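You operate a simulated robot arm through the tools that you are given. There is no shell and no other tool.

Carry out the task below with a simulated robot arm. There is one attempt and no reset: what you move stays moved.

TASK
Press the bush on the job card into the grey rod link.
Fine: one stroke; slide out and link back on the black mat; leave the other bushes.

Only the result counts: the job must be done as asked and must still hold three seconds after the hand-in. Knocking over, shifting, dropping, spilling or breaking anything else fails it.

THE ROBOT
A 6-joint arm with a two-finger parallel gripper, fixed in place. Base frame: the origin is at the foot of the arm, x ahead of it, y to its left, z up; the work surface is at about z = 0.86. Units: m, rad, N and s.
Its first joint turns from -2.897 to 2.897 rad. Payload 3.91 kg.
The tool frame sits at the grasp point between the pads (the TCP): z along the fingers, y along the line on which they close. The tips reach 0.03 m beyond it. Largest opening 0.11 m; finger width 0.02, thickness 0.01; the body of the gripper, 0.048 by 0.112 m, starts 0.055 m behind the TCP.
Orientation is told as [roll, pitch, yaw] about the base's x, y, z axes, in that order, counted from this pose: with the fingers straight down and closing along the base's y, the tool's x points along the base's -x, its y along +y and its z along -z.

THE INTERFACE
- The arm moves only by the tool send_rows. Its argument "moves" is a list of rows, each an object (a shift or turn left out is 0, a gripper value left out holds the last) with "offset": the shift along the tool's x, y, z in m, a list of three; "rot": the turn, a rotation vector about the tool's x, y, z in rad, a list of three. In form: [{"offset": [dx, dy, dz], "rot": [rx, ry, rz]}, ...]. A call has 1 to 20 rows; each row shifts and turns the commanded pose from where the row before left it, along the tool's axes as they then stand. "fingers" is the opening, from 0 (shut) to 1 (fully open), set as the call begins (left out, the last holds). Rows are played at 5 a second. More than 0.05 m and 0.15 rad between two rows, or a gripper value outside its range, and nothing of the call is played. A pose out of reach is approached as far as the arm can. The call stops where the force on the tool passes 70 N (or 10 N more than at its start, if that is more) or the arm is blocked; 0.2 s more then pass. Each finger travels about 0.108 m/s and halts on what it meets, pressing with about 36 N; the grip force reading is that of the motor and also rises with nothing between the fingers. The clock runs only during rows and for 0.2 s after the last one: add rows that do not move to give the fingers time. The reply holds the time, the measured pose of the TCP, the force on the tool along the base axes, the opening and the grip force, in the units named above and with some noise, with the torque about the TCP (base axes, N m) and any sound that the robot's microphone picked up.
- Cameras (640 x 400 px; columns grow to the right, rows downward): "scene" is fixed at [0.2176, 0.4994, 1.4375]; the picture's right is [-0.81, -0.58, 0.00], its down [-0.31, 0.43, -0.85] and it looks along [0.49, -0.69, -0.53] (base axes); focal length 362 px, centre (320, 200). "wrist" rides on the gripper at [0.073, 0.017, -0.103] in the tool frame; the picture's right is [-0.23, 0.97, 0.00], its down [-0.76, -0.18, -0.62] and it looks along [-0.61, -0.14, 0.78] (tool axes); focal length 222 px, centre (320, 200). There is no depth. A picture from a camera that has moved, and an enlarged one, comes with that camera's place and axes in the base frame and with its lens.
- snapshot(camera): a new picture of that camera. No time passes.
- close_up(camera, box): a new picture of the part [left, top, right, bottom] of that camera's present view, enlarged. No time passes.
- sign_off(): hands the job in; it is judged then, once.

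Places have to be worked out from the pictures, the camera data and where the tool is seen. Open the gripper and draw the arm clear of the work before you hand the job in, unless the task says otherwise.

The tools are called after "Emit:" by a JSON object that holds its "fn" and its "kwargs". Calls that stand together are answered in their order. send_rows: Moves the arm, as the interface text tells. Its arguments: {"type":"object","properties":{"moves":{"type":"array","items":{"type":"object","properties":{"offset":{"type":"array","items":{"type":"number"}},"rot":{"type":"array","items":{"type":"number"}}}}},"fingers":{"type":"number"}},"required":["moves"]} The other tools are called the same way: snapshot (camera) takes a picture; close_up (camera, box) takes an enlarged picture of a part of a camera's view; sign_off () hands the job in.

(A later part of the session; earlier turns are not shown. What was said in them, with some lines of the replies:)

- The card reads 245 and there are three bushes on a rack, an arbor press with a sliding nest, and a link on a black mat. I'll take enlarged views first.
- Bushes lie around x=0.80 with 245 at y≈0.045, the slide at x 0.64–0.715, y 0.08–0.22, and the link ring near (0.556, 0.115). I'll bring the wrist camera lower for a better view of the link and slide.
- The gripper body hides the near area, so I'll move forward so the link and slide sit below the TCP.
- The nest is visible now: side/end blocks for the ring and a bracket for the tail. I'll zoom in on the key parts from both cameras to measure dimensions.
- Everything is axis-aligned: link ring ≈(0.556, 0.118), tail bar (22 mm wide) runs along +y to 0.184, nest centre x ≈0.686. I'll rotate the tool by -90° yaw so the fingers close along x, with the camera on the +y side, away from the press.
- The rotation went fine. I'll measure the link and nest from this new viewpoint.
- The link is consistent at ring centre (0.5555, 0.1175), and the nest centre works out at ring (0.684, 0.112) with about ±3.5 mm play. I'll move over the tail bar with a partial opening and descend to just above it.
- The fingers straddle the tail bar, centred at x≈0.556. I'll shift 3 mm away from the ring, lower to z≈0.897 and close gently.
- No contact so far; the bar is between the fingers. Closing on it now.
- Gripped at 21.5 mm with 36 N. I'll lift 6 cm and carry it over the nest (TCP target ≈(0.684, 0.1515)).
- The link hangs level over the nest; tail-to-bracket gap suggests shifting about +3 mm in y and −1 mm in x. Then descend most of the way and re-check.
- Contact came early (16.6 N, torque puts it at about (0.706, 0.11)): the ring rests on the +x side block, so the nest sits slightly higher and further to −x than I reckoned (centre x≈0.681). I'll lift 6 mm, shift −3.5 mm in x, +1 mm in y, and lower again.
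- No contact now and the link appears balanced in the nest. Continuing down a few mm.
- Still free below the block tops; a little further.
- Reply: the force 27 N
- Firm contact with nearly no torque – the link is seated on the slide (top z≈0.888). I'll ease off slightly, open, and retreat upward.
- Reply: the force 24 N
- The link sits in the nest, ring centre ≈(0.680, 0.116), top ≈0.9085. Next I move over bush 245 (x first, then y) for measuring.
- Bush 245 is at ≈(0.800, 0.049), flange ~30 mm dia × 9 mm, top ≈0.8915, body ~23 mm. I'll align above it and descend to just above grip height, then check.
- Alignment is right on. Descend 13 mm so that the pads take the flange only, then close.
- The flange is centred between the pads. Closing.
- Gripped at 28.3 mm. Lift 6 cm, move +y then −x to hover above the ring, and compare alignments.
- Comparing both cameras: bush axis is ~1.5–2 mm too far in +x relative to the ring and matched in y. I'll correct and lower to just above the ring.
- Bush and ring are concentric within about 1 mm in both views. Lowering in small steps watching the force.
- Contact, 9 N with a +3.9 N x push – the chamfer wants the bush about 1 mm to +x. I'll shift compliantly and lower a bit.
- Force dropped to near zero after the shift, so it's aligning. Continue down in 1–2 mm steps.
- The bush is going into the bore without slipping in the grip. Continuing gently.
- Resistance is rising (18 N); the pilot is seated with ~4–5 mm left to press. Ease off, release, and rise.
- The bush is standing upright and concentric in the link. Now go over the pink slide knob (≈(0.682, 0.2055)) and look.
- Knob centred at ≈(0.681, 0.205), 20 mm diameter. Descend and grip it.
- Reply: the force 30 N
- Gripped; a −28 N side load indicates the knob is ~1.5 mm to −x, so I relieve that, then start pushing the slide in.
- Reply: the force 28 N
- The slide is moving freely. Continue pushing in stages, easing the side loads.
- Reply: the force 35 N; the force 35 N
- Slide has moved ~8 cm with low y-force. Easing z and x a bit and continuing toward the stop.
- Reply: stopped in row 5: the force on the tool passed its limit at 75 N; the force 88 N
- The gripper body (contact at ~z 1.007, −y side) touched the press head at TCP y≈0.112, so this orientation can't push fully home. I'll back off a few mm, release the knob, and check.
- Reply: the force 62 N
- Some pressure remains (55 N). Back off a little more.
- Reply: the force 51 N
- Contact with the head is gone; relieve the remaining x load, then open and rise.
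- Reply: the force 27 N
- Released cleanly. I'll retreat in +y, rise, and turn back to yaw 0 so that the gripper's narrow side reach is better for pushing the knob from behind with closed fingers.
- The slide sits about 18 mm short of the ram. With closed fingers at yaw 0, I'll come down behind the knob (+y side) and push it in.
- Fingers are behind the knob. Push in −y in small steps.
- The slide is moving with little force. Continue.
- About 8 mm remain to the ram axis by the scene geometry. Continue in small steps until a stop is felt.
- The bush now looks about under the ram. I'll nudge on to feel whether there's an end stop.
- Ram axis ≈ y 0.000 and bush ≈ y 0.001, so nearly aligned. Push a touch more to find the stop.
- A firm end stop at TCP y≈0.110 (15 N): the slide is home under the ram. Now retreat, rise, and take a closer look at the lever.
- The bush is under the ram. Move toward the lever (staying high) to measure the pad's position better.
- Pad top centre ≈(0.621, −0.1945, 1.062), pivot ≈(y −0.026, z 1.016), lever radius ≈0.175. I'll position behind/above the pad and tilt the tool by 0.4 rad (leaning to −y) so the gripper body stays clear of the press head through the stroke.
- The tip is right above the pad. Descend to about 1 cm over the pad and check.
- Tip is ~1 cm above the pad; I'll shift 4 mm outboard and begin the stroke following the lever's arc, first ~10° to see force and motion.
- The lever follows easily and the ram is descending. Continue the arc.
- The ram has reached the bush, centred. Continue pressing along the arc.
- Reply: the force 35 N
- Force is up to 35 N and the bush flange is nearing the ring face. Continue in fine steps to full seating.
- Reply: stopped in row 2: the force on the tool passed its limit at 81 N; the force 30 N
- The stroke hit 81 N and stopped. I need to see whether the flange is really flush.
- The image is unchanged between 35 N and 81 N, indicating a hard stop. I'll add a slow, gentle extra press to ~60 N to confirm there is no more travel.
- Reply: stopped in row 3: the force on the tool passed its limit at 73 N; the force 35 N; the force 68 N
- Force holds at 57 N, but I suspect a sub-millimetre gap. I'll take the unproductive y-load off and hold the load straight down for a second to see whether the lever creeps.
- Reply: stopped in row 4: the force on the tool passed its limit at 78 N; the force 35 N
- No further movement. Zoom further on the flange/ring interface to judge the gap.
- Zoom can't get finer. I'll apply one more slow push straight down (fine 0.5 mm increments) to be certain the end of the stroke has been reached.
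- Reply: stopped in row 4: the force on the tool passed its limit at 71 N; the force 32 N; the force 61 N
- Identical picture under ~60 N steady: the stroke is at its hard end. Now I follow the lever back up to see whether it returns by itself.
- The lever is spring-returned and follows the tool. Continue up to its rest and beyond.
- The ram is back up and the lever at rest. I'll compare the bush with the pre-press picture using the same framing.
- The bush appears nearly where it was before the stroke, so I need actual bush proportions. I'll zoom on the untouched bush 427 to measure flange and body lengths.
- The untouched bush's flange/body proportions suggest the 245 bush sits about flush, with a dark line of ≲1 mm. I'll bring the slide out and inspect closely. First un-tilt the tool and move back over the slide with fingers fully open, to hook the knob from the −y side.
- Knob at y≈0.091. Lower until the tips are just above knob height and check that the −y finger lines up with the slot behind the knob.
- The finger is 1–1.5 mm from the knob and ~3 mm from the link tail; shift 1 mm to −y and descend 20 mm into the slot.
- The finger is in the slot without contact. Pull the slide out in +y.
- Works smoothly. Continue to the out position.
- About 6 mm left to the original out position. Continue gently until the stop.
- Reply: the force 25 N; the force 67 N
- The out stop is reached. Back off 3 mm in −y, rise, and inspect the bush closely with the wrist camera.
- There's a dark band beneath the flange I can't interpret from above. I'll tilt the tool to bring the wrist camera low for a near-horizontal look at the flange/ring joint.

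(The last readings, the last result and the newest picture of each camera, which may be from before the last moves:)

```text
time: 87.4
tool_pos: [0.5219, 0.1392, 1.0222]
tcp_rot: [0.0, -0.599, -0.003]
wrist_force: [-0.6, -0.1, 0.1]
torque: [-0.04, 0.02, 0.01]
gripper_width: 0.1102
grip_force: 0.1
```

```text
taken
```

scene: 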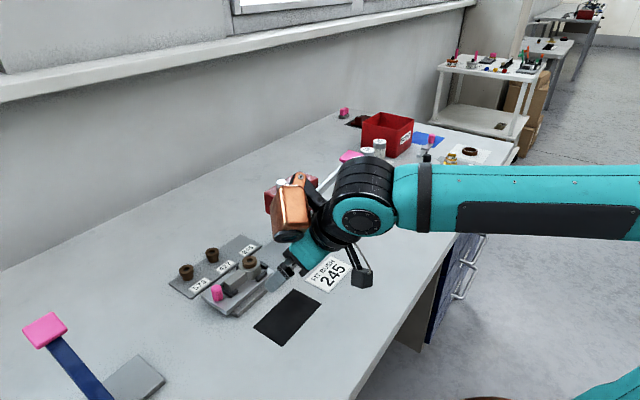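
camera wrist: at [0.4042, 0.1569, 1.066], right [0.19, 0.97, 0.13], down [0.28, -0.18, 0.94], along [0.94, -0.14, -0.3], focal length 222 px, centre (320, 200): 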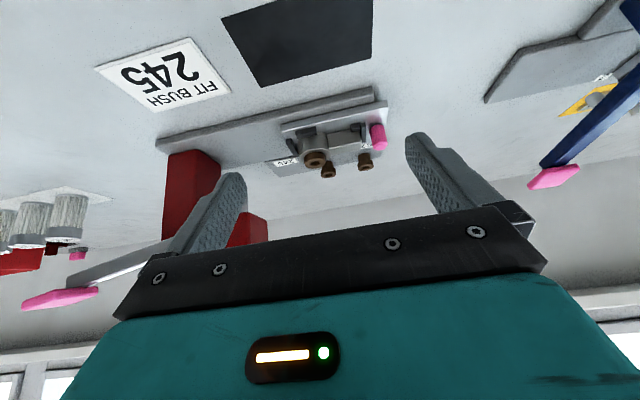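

Emit:
{"fn": "close_up", "kwargs": {"camera": "wrist", "box": [295, 130, 335, 180]}}

Emit:
{"fn": "close_up", "kwargs": {"camera": "wrist", "box": [305, 140, 330, 170]}}

```text
8.00 times, centred on (315, 155) of wrist
camera zoom: at [0.4042, 0.1569, 1.066], right [0.19, 0.97, 0.13], down [0.28, -0.18, 0.94], along [0.94, -0.14, -0.3], focal length 1777 px, centre (360, 560)
```

zoom: 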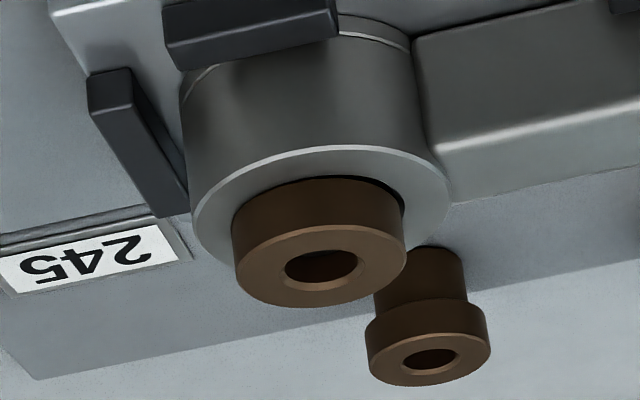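

```text
13.33 times, centred on (318, 155) of wrist
camera zoom: at [0.4042, 0.1569, 1.066], right [0.19, 0.97, 0.13], down [0.28, -0.18, 0.94], along [0.94, -0.14, -0.3], focal length 2962 px, centre (353, 800)
```

zoom: 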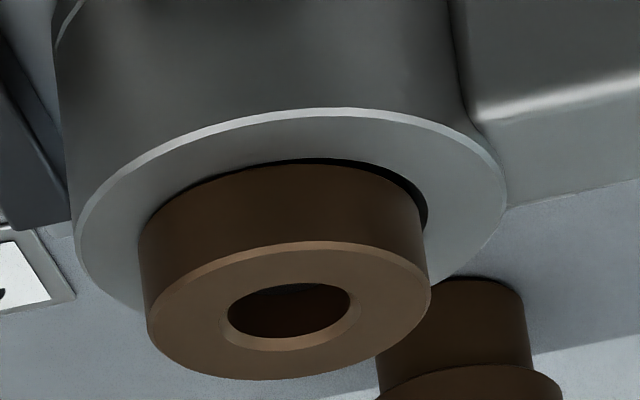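

The low view shows the flange practically flush at the front (the dark arc on the +y side is bore chamfer peeking out because the bush sits ~1 mm off-centre). To verify it is actually retained, I'll grip the flange and raise it a few mm – the link should come along. First un-tilt and move above.

Emit:
{"fn": "send_rows", "kwargs": {"moves": [{"rot": [0, 0.149, 0]}, {"rot": [0, 0.149, 0]}, {"rot": [0, 0.149, 0]}, {"rot": [0, 0.149, 0]}, {"offset": [-0.04, -0.006, 0]}, {"offset": [-0.04, -0.006, 0]}, {"offset": [-0.04, -0.006, 0]}, {"offset": [-0.039, -0.006, 0]}, {"offset": [0, 0, 0]}], "fingers": 0.5}}

Emit:
{"fn": "close_up", "kwargs": {"camera": "wrist", "box": [230, 60, 410, 220]}}

```text
time: 89.4
tool_pos: [0.6829, 0.1133, 1.0223]
tcp_rot: [-0.002, 0.001, -0.001]
wrist_force: [0.2, 0.1, -0.5]
torque: [0.0, 0.04, 0.0]
gripper_width: 0.0551
grip_force: 0.1
```

```text
2.50 times, centred on (320, 140) of wrist
camera zoom: at [0.6108, 0.1308, 1.1254], right [0.23, 0.97, 0.0], down [0.76, -0.18, 0.62], along [0.61, -0.14, -0.78], focal length 555 px, centre (320, 350)
```

zoom: 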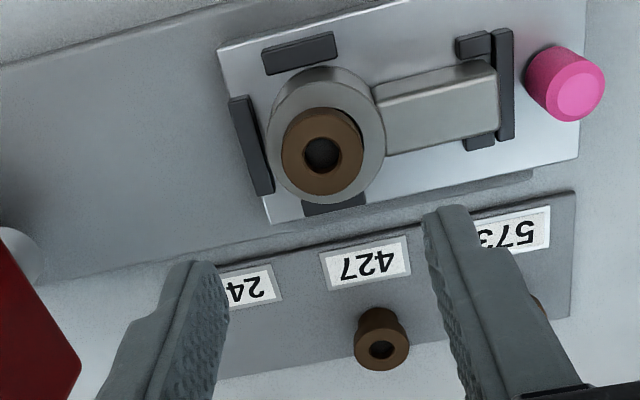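

Bush located at ≈(0.6795, 0.1157). Align and descend to the flange.

Emit:
{"fn": "send_rows", "kwargs": {"moves": [{"offset": [0.003, 0.0024, 0]}, {"offset": [0, 0, 0.03]}, {"offset": [0, 0, 0.03]}, {"offset": [0, 0, 0]}]}}

Emit:
{"fn": "close_up", "kwargs": {"camera": "scene", "box": [235, 235, 285, 275]}}

Emit:
{"fn": "close_up", "kwargs": {"camera": "wrist", "box": [240, 90, 400, 220]}}

```text
time: 90.4
tool_pos: [0.6788, 0.1162, 0.9612]
tcp_rot: [0.001, -0.001, -0.001]
wrist_force: [0.5, -0.4, -0.6]
torque: [0.0, -0.03, 0.03]
gripper_width: 0.055
grip_force: 0.0
```

```text
10.00 times, centred on (260, 255) of scene
camera zoom: at [0.2176, 0.4994, 1.4375], right [-0.81, -0.58, 0.0], down [-0.31, 0.43, -0.85], along [0.49, -0.69, -0.53], focal length 3615 px, centre (920, -350)
```

zoom: 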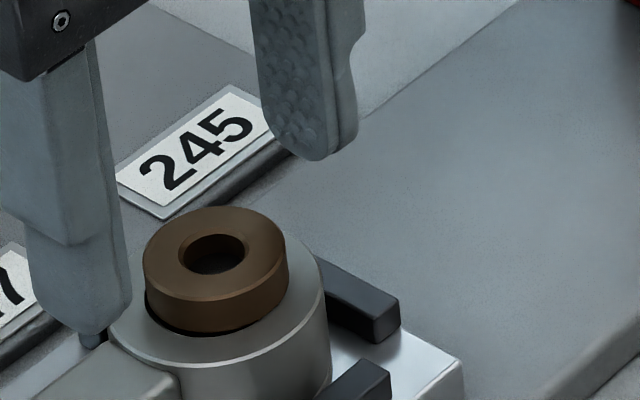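

```text
3.08 times, centred on (320, 155) of wrist
camera zoom: at [0.6072, 0.1347, 1.0651], right [0.23, 0.97, 0.0], down [0.76, -0.18, 0.62], along [0.61, -0.14, -0.78], focal length 684 px, centre (320, 338)
```

zoom: 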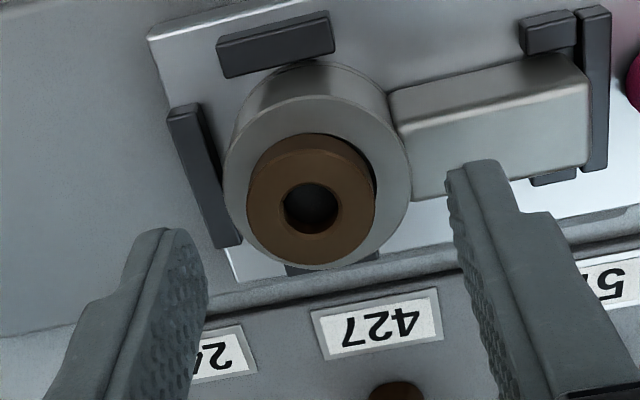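

Descend to flange height and grip.

Emit:
{"fn": "send_rows", "kwargs": {"moves": [{"offset": [0, 0, 0.008]}, {"offset": [0, 0, 0.008]}, {"offset": [0, 0, 0]}]}}

Emit:
{"fn": "send_rows", "kwargs": {"moves": [{"offset": [0, 0, 0]}, {"offset": [0, 0, 0]}, {"offset": [0, 0, 0]}], "fingers": 0}}

Emit:
{"fn": "close_up", "kwargs": {"camera": "scene", "box": [235, 235, 285, 275]}}

```text
time: 91.2
tool_pos: [0.6785, 0.1169, 0.9455]
tcp_rot: [0.001, -0.001, -0.002]
wrist_force: [0.5, 0.7, 0.3]
torque: [0.0, 0.06, -0.01]
gripper_width: 0.0549
grip_force: 0.0
```

```text
time: 92.0
tool_pos: [0.6779, 0.1158, 0.9453]
tcp_rot: [-0.001, -0.002, -0.001]
wrist_force: [-1.1, -5.3, 1.1]
torque: [-0.2, -0.02, -0.01]
gripper_width: 0.0285
grip_force: 36.5
```

```text
10.00 times, centred on (260, 255) of scene
camera zoom: at [0.2176, 0.4994, 1.4375], right [-0.81, -0.58, 0.0], down [-0.31, 0.43, -0.85], along [0.49, -0.69, -0.53], focal length 3615 px, centre (920, -350)
```

zoom: 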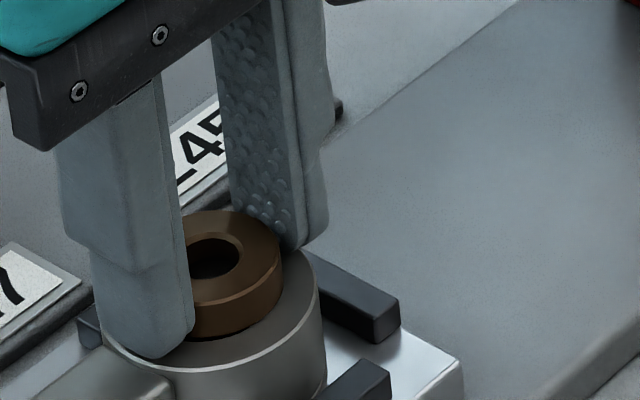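

Gripped (28.5 mm). Lift by 3 mm and read the force: about −2.5 N or more means the link is coming along.

Emit:
{"fn": "send_rows", "kwargs": {"moves": [{"offset": [0, 0, -0.0015]}, {"offset": [0, 0, -0.0015]}, {"offset": [0, 0, 0]}, {"offset": [0, 0, 0]}]}}

Emit:
{"fn": "close_up", "kwargs": {"camera": "scene", "box": [235, 235, 285, 275]}}

Emit:
{"fn": "close_up", "kwargs": {"camera": "scene", "box": [220, 240, 292, 300]}}

```text
time: 93.0
tool_pos: [0.6777, 0.1169, 0.948]
tcp_rot: [0.0, -0.002, -0.001]
wrist_force: [-1.3, -6.3, -5.8]
torque: [-0.59, 0.08, -0.09]
gripper_width: 0.0285
grip_force: 35.6
```

```text
10.00 times, centred on (260, 255) of scene
camera zoom: at [0.2176, 0.4994, 1.4375], right [-0.81, -0.58, 0.0], down [-0.31, 0.43, -0.85], along [0.49, -0.69, -0.53], focal length 3615 px, centre (920, -350)
```

zoom: 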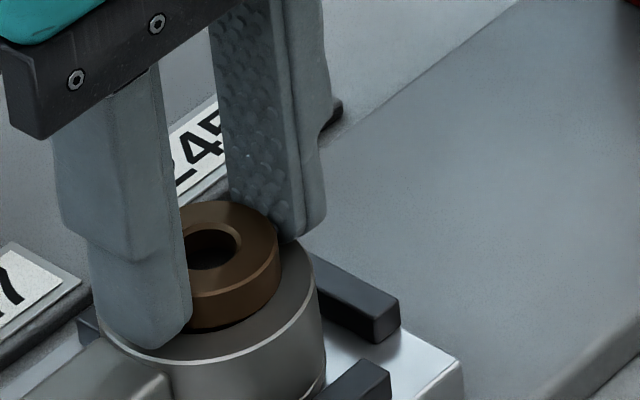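

```text
6.67 times, centred on (256, 270) of scene
camera zoom: at [0.2176, 0.4994, 1.4375], right [-0.81, -0.58, 0.0], down [-0.31, 0.43, -0.85], along [0.49, -0.69, -0.53], focal length 2410 px, centre (747, -267)
```

zoom: 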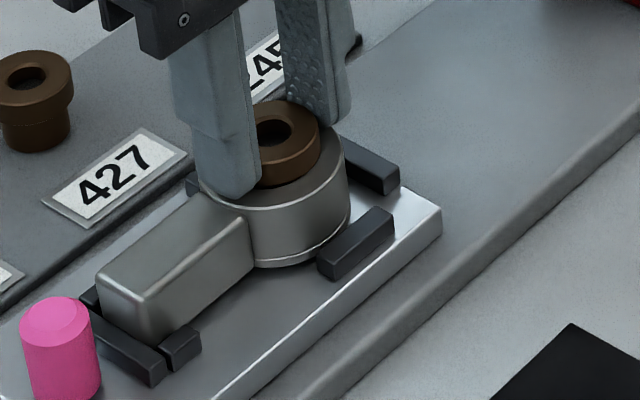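

The tool carries ~6 N and the ring seems to rise along with the bush. Lift another 4 mm to be certain.

Emit:
{"fn": "send_rows", "kwargs": {"moves": [{"offset": [0, 0, -0.002]}, {"offset": [0, 0, -0.002]}, {"offset": [0, 0, 0]}, {"offset": [0, 0, 0]}]}}

Emit:
{"fn": "close_up", "kwargs": {"camera": "scene", "box": [220, 240, 292, 300]}}

Emit:
{"fn": "close_up", "kwargs": {"camera": "scene", "box": [235, 235, 285, 275]}}

```text
time: 94.0
tool_pos: [0.6787, 0.1175, 0.9521]
tcp_rot: [0.001, -0.003, -0.002]
wrist_force: [-1.4, -6.2, -4.8]
torque: [-0.49, 0.08, -0.02]
gripper_width: 0.0288
grip_force: 35.8
```

```text
6.67 times, centred on (256, 270) of scene
camera zoom: at [0.2176, 0.4994, 1.4375], right [-0.81, -0.58, 0.0], down [-0.31, 0.43, -0.85], along [0.49, -0.69, -0.53], focal length 2410 px, centre (747, -267)
```

zoom: 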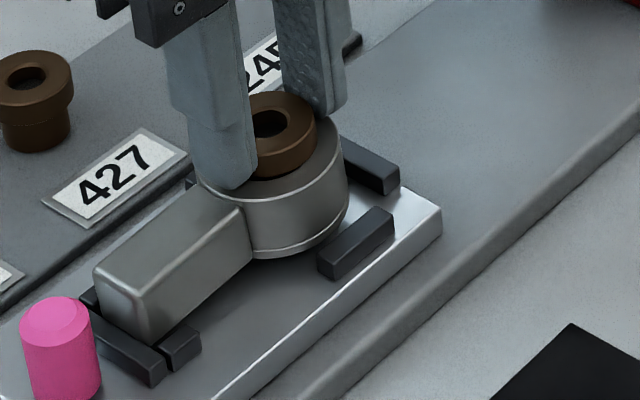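

```text
10.00 times, centred on (260, 255) of scene
camera zoom: at [0.2176, 0.4994, 1.4375], right [-0.81, -0.58, 0.0], down [-0.31, 0.43, -0.85], along [0.49, -0.69, -0.53], focal length 3615 px, centre (920, -350)
```

zoom: 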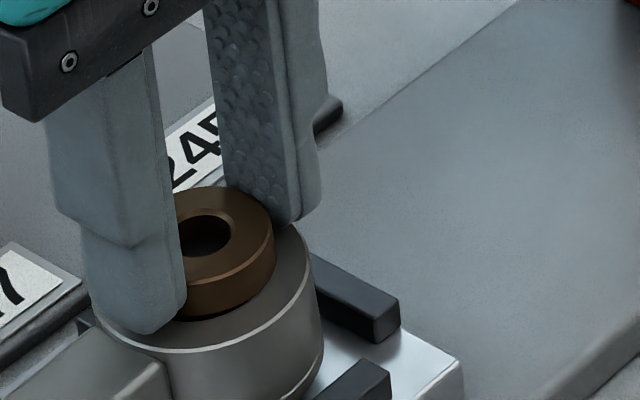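

The whole link rises with the bush (ring lifted off the slide), so the bush is retained. I'll set it back down in the nest, release the flange, and re-grip the link by its bar for the transfer.

Emit:
{"fn": "send_rows", "kwargs": {"moves": [{"offset": [0, 0, 0.002]}, {"offset": [0, 0, 0.002]}, {"offset": [0, 0, 0.0015]}, {"offset": [0, 0, 0.001]}, {"offset": [0, 0, 0]}]}}

Emit:
{"fn": "close_up", "kwargs": {"camera": "scene", "box": [220, 240, 292, 300]}}

```text
time: 95.2
tool_pos: [0.6783, 0.1181, 0.9466]
tcp_rot: [-0.001, -0.002, -0.002]
wrist_force: [2.8, -13.7, 2.2]
torque: [-0.39, -0.11, -0.06]
gripper_width: 0.0285
grip_force: 36.2
```

```text
6.67 times, centred on (256, 270) of scene
camera zoom: at [0.2176, 0.4994, 1.4375], right [-0.81, -0.58, 0.0], down [-0.31, 0.43, -0.85], along [0.49, -0.69, -0.53], focal length 2410 px, centre (747, -267)
```

zoom: 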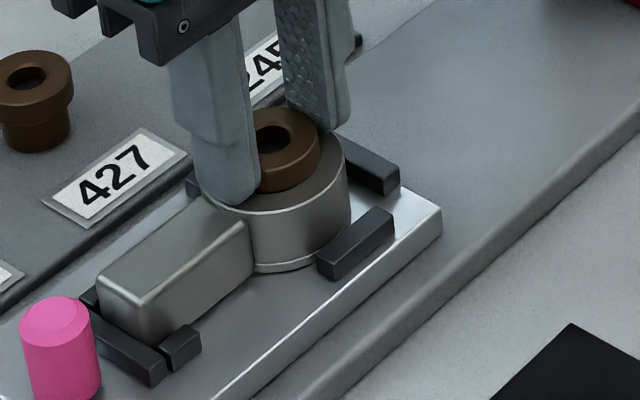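

Back down on the slide. Relieve the y load and open, then rise.

Emit:
{"fn": "send_rows", "kwargs": {"moves": [{"offset": [0, -0.001, 0.0003]}, {"offset": [0, 0, 0]}]}}

Emit:
{"fn": "send_rows", "kwargs": {"moves": [{"offset": [0, 0, 0]}, {"offset": [0, 0, 0]}, {"offset": [0, 0, -0.02]}, {"offset": [0, 0.012, -0.03]}, {"offset": [0, 0.013, -0.035]}, {"offset": [0, 0.015, 0]}, {"offset": [0, 0, 0]}], "fingers": 0.5}}

Emit:
{"fn": "send_rows", "kwargs": {"moves": [{"rot": [0, 0, 0.1428]}, {"rot": [0, 0, 0.1428]}, {"rot": [0, 0, 0.1428]}, {"rot": [0, 0, 0.1428]}, {"rot": [0, 0, 0.1428]}, {"rot": [0, 0, 0.1428]}, {"rot": [0, 0, 0.1428]}, {"rot": [0, 0, 0.1428]}, {"rot": [0, 0, 0.1428]}, {"rot": [0, 0, 0.1428]}, {"rot": [0, 0, 0.1428]}, {"offset": [0, 0, 0]}]}}

Emit:
{"fn": "snapshot", "kwargs": {"camera": "wrist"}}

Emit:
{"fn": "close_up", "kwargs": {"camera": "wrist", "box": [240, 60, 420, 220]}}

```text
time: 95.8
tool_pos: [0.6769, 0.117, 0.945]
tcp_rot: [0.0, -0.002, 0.0]
wrist_force: [2.0, -8.1, 2.0]
torque: [-0.21, -0.2, -0.06]
gripper_width: 0.0286
grip_force: 36.0
```

```text
time: 97.4
tool_pos: [0.676, 0.1562, 1.0316]
tcp_rot: [0.0, -0.003, -0.002]
wrist_force: [0.7, 0.4, -0.2]
torque: [-0.03, 0.02, -0.02]
gripper_width: 0.0549
grip_force: 0.1
```

```text
time: 100.0
tool_pos: [0.6762, 0.157, 1.0289]
tcp_rot: [0.002, 0.001, -1.575]
wrist_force: [0.3, -0.4, 0.1]
torque: [0.01, 0.02, 0.0]
gripper_width: 0.055
grip_force: 0.1
```

```text
taken
camera wrist: at [0.6949, 0.2299, 1.134], right [0.97, -0.23, 0.0], down [-0.18, -0.76, 0.62], along [-0.14, -0.61, -0.78], focal length 222 px, centre (320, 200)
```

wrist: 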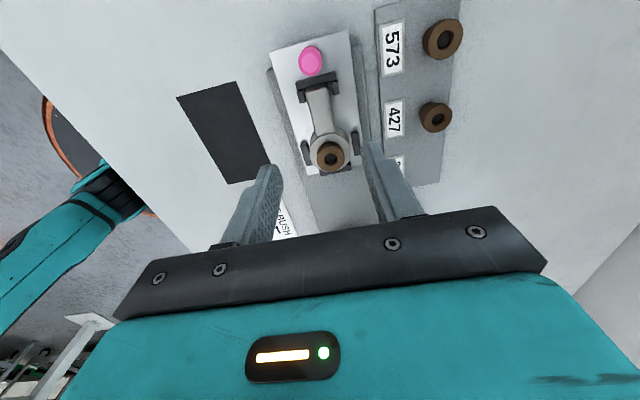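

```text
2.50 times, centred on (330, 140) of wrist
camera zoom: at [0.6949, 0.2299, 1.134], right [0.97, -0.23, 0.0], down [-0.18, -0.76, 0.62], along [-0.14, -0.61, -0.78], focal length 555 px, centre (295, 350)
```

zoom: 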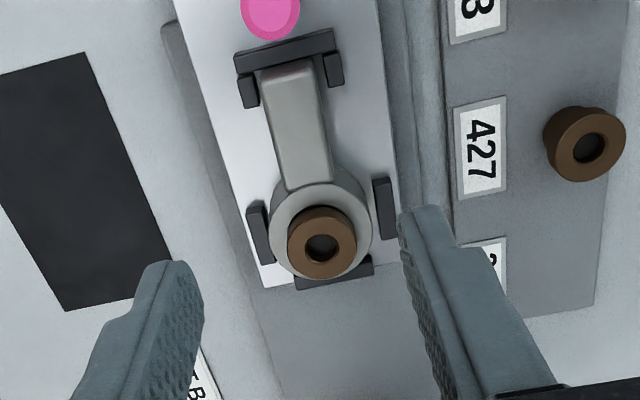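

The link's bar centre is at x≈0.679; shift +3 mm x, −1.5 mm y and descend to the bar.

Emit:
{"fn": "send_rows", "kwargs": {"moves": [{"offset": [-0.0015, 0.003, 0]}, {"offset": [0, 0, 0.035]}, {"offset": [0, 0, 0.035]}, {"offset": [0, 0, 0.02]}, {"offset": [0, 0, 0]}]}}

Emit:
{"fn": "close_up", "kwargs": {"camera": "wrist", "box": [240, 60, 420, 240]}}

Emit:
{"fn": "close_up", "kwargs": {"camera": "scene", "box": [200, 220, 320, 310]}}

```text
time: 101.2
tool_pos: [0.6794, 0.1541, 0.9386]
tcp_rot: [-0.001, -0.001, -1.573]
wrist_force: [-0.1, -0.6, -0.6]
torque: [0.02, 0.0, 0.01]
gripper_width: 0.055
grip_force: 0.0
```

```text
2.22 times, centred on (330, 150) of wrist
camera zoom: at [0.6982, 0.2281, 1.0426], right [0.97, -0.23, 0.0], down [-0.18, -0.76, 0.62], along [-0.14, -0.61, -0.78], focal length 494 px, centre (298, 311)
```

zoom: 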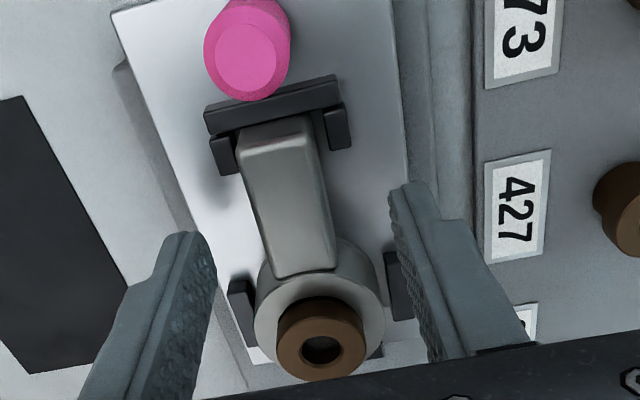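

```text
4.44 times, centred on (260, 265) of scene
camera zoom: at [0.2176, 0.4994, 1.4375], right [-0.81, -0.58, 0.0], down [-0.31, 0.43, -0.85], along [0.49, -0.69, -0.53], focal length 1607 px, centre (587, -89)
```

zoom: 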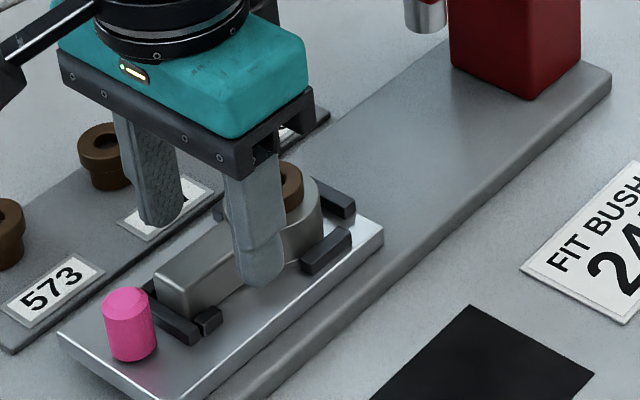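

Clear. Descend the last 12 mm and grip the bar.

Emit:
{"fn": "send_rows", "kwargs": {"moves": [{"offset": [0.001, 0, 0.006]}, {"offset": [0, 0, 0.006]}, {"offset": [0, 0, 0]}]}}

Emit:
{"fn": "send_rows", "kwargs": {"moves": [{"offset": [0, 0, 0]}, {"offset": [0, 0, 0]}, {"offset": [0, 0, 0]}], "fingers": 0}}

```text
time: 102.0
tool_pos: [0.6808, 0.157, 0.9276]
tcp_rot: [0.001, 0.001, -1.573]
wrist_force: [0.7, 0.4, 0.5]
torque: [-0.01, -0.01, 0.01]
gripper_width: 0.0552
grip_force: 0.0
```

```text
time: 102.8
tool_pos: [0.6798, 0.1564, 0.9279]
tcp_rot: [0.003, -0.001, -1.572]
wrist_force: [-1.3, 0.4, -0.2]
torque: [0.01, 0.03, -0.03]
gripper_width: 0.0215
grip_force: 36.1
```

Gripped at 21.5 mm. Lift and carry back over the mat.

Emit:
{"fn": "send_rows", "kwargs": {"moves": [{"offset": [0, 0, -0.015]}, {"offset": [0, 0, -0.02]}, {"offset": [0, 0, -0.015]}, {"offset": [0.001, -0.025, 0]}, {"offset": [0.001, -0.025, 0]}, {"offset": [0, -0.025, 0]}, {"offset": [0, -0.025, 0]}, {"offset": [0, -0.0245, 0]}, {"offset": [0, 0, 0]}, {"offset": [0, 0, 0]}]}}

Emit:
{"fn": "snapshot", "kwargs": {"camera": "wrist"}}

Emit:
{"fn": "close_up", "kwargs": {"camera": "scene", "box": [200, 220, 360, 350]}}

```text
time: 105.0
tool_pos: [0.555, 0.1585, 0.9784]
tcp_rot: [0.003, 0.0, -1.573]
wrist_force: [-0.3, 0.1, -3.7]
torque: [0.08, -0.02, -0.01]
gripper_width: 0.0216
grip_force: 35.9
```

```text
taken
camera wrist: at [0.5729, 0.2323, 1.0816], right [0.97, -0.23, 0.0], down [-0.18, -0.76, 0.62], along [-0.14, -0.61, -0.78], focal length 222 px, centre (320, 200)
```

wrist: 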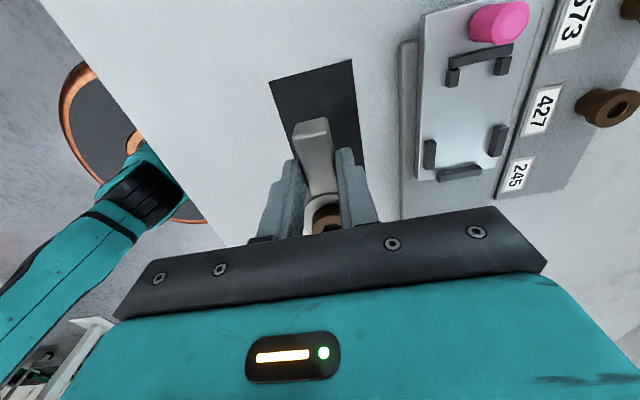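

```text
3.08 times, centred on (280, 285) of scene
camera zoom: at [0.2176, 0.4994, 1.4375], right [-0.81, -0.58, 0.0], down [-0.31, 0.43, -0.85], along [0.49, -0.69, -0.53], focal length 1112 px, centre (443, -62)
```

zoom: 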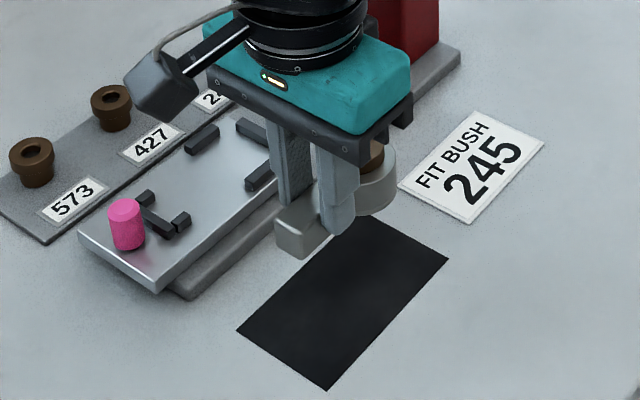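

The link hangs over the mat. Lower to near the surface.

Emit:
{"fn": "send_rows", "kwargs": {"moves": [{"offset": [0, 0, 0.02]}, {"offset": [0, 0, 0.02]}, {"offset": [0, 0, 0.02]}, {"offset": [0, 0, 0.012]}, {"offset": [0, 0, 0]}, {"offset": [0, 0, 0]}]}}

Emit:
{"fn": "close_up", "kwargs": {"camera": "scene", "box": [230, 250, 350, 350]}}

```text
time: 106.4
tool_pos: [0.5546, 0.1587, 0.9049]
tcp_rot: [-0.001, 0.0, -1.573]
wrist_force: [0.0, 0.2, -3.2]
torque: [0.06, 0.03, -0.02]
gripper_width: 0.0213
grip_force: 36.2
```

```text
4.00 times, centred on (290, 300) of scene
camera zoom: at [0.2176, 0.4994, 1.4375], right [-0.81, -0.58, 0.0], down [-0.31, 0.43, -0.85], along [0.49, -0.69, -0.53], focal length 1446 px, centre (440, -200)
```

zoom: 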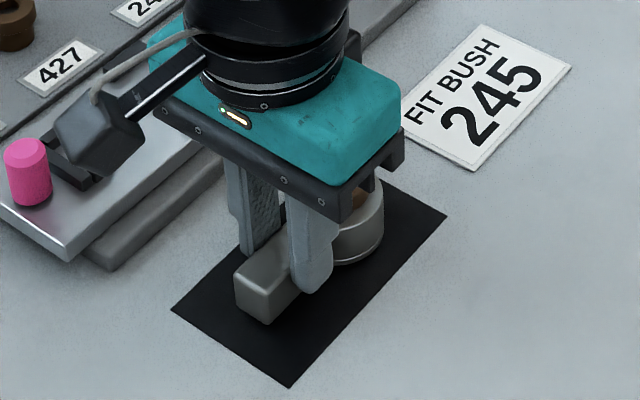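

Well placed over the mat, not yet touching. Last few mm in fine steps.

Emit:
{"fn": "send_rows", "kwargs": {"moves": [{"offset": [0, 0, 0.0015]}, {"offset": [0, 0, 0.0015]}, {"offset": [0, 0, 0]}]}}

Emit:
{"fn": "send_rows", "kwargs": {"moves": [{"offset": [0, 0, 0.001]}, {"offset": [0, 0, 0]}]}}

```text
time: 107.2
tool_pos: [0.5565, 0.1596, 0.9025]
tcp_rot: [0.002, 0.0, -1.572]
wrist_force: [0.6, 0.1, -2.2]
torque: [0.08, -0.02, -0.01]
gripper_width: 0.0216
grip_force: 35.9
```

```text
time: 107.8
tool_pos: [0.5552, 0.1588, 0.9008]
tcp_rot: [0.003, 0.001, -1.572]
wrist_force: [0.2, 0.3, -3.2]
torque: [0.08, 0.03, 0.04]
gripper_width: 0.0214
grip_force: 35.7
```

Emit:
{"fn": "send_rows", "kwargs": {"moves": [{"offset": [0, 0, 0.001]}, {"offset": [0, 0, 0.0005]}, {"offset": [0, 0, 0]}]}}

```text
time: 108.6
tool_pos: [0.5549, 0.1586, 0.9004]
tcp_rot: [0.001, -0.002, -1.573]
wrist_force: [-1.6, 0.8, -0.1]
torque: [-0.14, 0.09, -0.05]
gripper_width: 0.0216
grip_force: 36.5
```

Weight has just come off (touching). Half a millimetre more, then release and withdraw.

Emit:
{"fn": "send_rows", "kwargs": {"moves": [{"offset": [0, 0, 0.0005]}, {"offset": [0, 0, 0]}]}}

Emit:
{"fn": "send_rows", "kwargs": {"moves": [{"offset": [0, 0, 0]}, {"offset": [0, 0, 0]}, {"offset": [0, 0, 0]}, {"offset": [0, 0, -0.02]}, {"offset": [0, 0, -0.03]}, {"offset": [0, 0, -0.04]}, {"offset": [0, 0, -0.04]}, {"offset": [0, 0, 0]}], "fingers": 0.5}}

Emit:
{"fn": "snapshot", "kwargs": {"camera": "scene"}}

Emit:
{"fn": "close_up", "kwargs": {"camera": "scene", "box": [240, 270, 336, 350]}}

Emit:
{"fn": "snapshot", "kwargs": {"camera": "wrist"}}

```text
time: 109.2
tool_pos: [0.5553, 0.1583, 0.9005]
tcp_rot: [0.002, 0.0, -1.573]
wrist_force: [1.0, -0.7, 8.4]
torque: [-0.46, 0.01, 0.03]
gripper_width: 0.0214
grip_force: 36.0
```

```text
time: 111.0
tool_pos: [0.5558, 0.1591, 1.0307]
tcp_rot: [0.002, 0.0, -1.574]
wrist_force: [1.6, 0.3, -0.2]
torque: [0.01, -0.02, -0.05]
gripper_width: 0.0553
grip_force: 0.1
```

```text
taken
```

scene: 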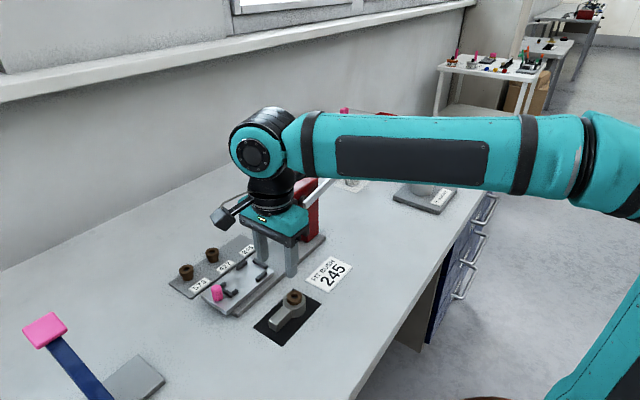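

```text
5.00 times, centred on (288, 310) of scene
camera zoom: at [0.2176, 0.4994, 1.4375], right [-0.81, -0.58, 0.0], down [-0.31, 0.43, -0.85], along [0.49, -0.69, -0.53], focal length 1808 px, centre (480, -350)
```

zoom: 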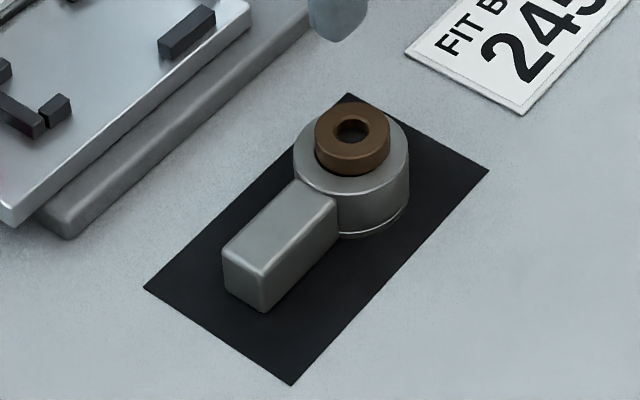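

```text
taken
camera wrist: at [0.5738, 0.2319, 1.134], right [0.97, -0.23, 0.0], down [-0.18, -0.76, 0.62], along [-0.14, -0.61, -0.78], focal length 222 px, centre (320, 200)
```

wrist: 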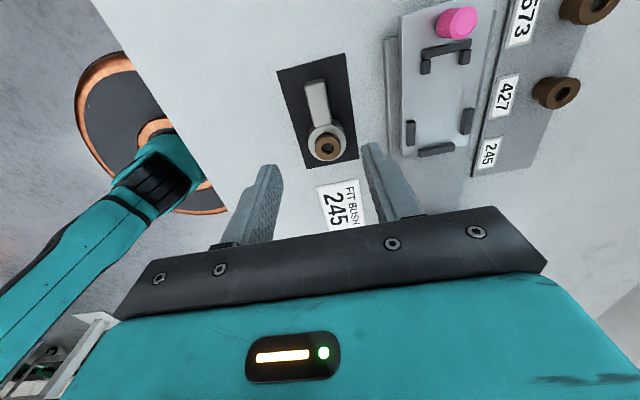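

The link lies fully on the mat with the bush in it. A final close check of the flange seating and the rest of the scene.

Emit:
{"fn": "close_up", "kwargs": {"camera": "scene", "box": [282, 284, 310, 308]}}

Emit:
{"fn": "close_up", "kwargs": {"camera": "wrist", "box": [300, 110, 360, 170]}}

Emit:
{"fn": "close_up", "kwargs": {"camera": "scene", "box": [160, 220, 300, 325]}}

```text
16.00 times, centred on (296, 296) of scene
camera zoom: at [0.2176, 0.4994, 1.4375], right [-0.81, -0.58, 0.0], down [-0.31, 0.43, -0.85], along [0.49, -0.69, -0.53], focal length 5784 px, centre (704, -1336)
```

zoom: 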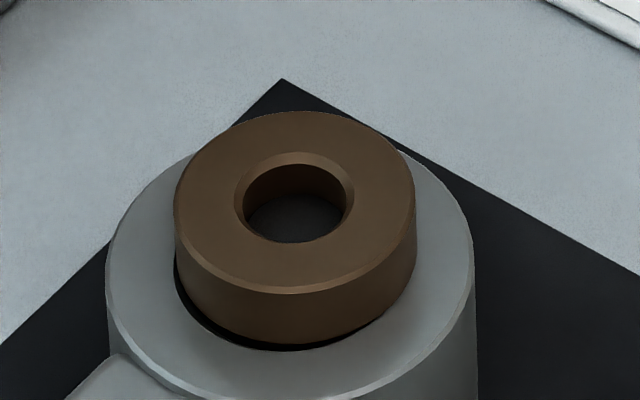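

```text
6.67 times, centred on (330, 140) of wrist
camera zoom: at [0.5738, 0.2319, 1.134], right [0.97, -0.23, 0.0], down [-0.18, -0.76, 0.62], along [-0.14, -0.61, -0.78], focal length 1481 px, centre (253, 600)
```

zoom: 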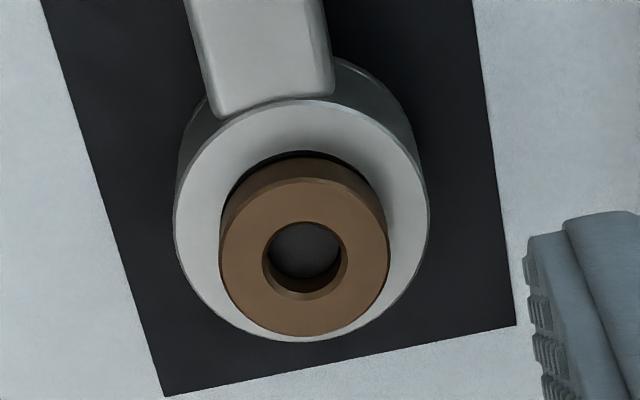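

```text
3.81 times, centred on (230, 272) of scene
camera zoom: at [0.2176, 0.4994, 1.4375], right [-0.81, -0.58, 0.0], down [-0.31, 0.43, -0.85], along [0.49, -0.69, -0.53], focal length 1377 px, centre (663, -76)
```

zoom: 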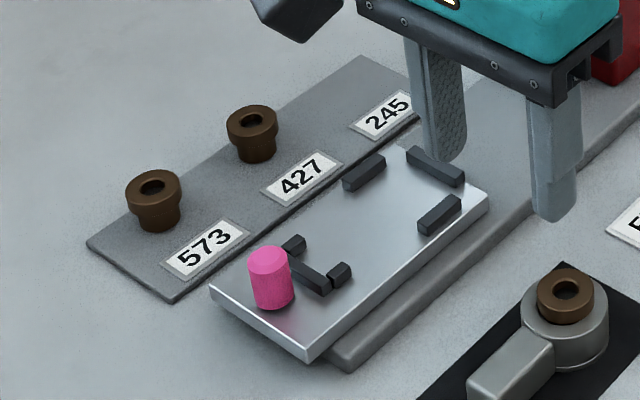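

The bush's flange is down on the ring and retained, the link is on the mat, the slide is out, the lever is up and the other two bushes are untouched. I'll open the gripper and draw the arm clear.

Emit:
{"fn": "send_rows", "kwargs": {"moves": [{"offset": [0, 0, -0.045]}, {"offset": [0, 0, -0.045]}, {"offset": [0, 0, -0.045]}, {"offset": [0, 0, -0.045]}, {"offset": [0, -0.04, 0]}, {"offset": [0, -0.04, 0]}, {"offset": [0, 0, 0]}, {"offset": [0, 0, 0]}, {"offset": [0, 0, 0]}], "fingers": 1}}

Emit:
{"fn": "snapshot", "kwargs": {"camera": "scene"}}

```text
time: 113.0
tool_pos: [0.4758, 0.1592, 1.2099]
tcp_rot: [0.0, -0.002, -1.573]
wrist_force: [-0.7, 0.1, -0.2]
torque: [0.02, -0.01, 0.02]
gripper_width: 0.11
grip_force: 0.0
```

```text
taken
```

scene: 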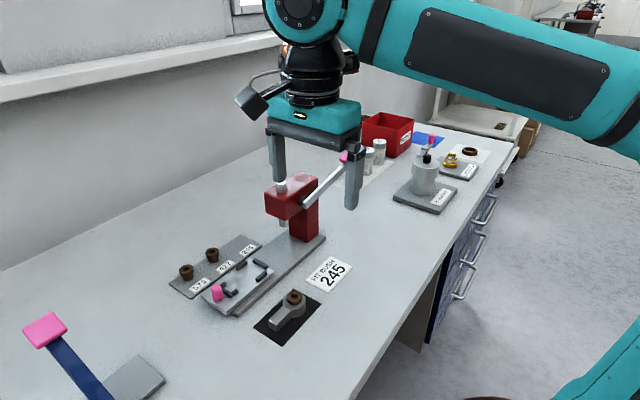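

The arm is clear with the gripper open, and everything is in its required place. Handing in.

Emit:
{"fn": "sign_off", "kwargs": {}}

```text
The job is handed in.
```

I pressed bush 245 into the grey rod link and handed the job in, but the evidence for the press itself is mixed. The link is back on the black mat, the slide is out, and bushes 427 and 573 were left alone.

- **Press:** I used one lever stroke. At the bottom I held and topped up the load without letting the lever rise. The force peaked at about 81 N and the ram would not go further.
- **Seating:** By hand the bush had already gone nearly to its seat, so the stroke moved it very little. The flange looks almost flush. It sits about 1 mm off-centre, and a dark line shows under its +y side.
- **Retention:** With the slide out, I gripped the flange and lifted about 7 mm. The whole link came up with it, so the bush is held at least against the link's own weight. I did not test it against a stronger pull.
- **Contact with the press:** On the first push of the slide, the gripper body touched the press head at about 87 N. I backed off and finished the push with the gripper turned. In the pictures nothing on the press appears to have moved.

The lever is back at rest, and the arm is clear with the gripper open.
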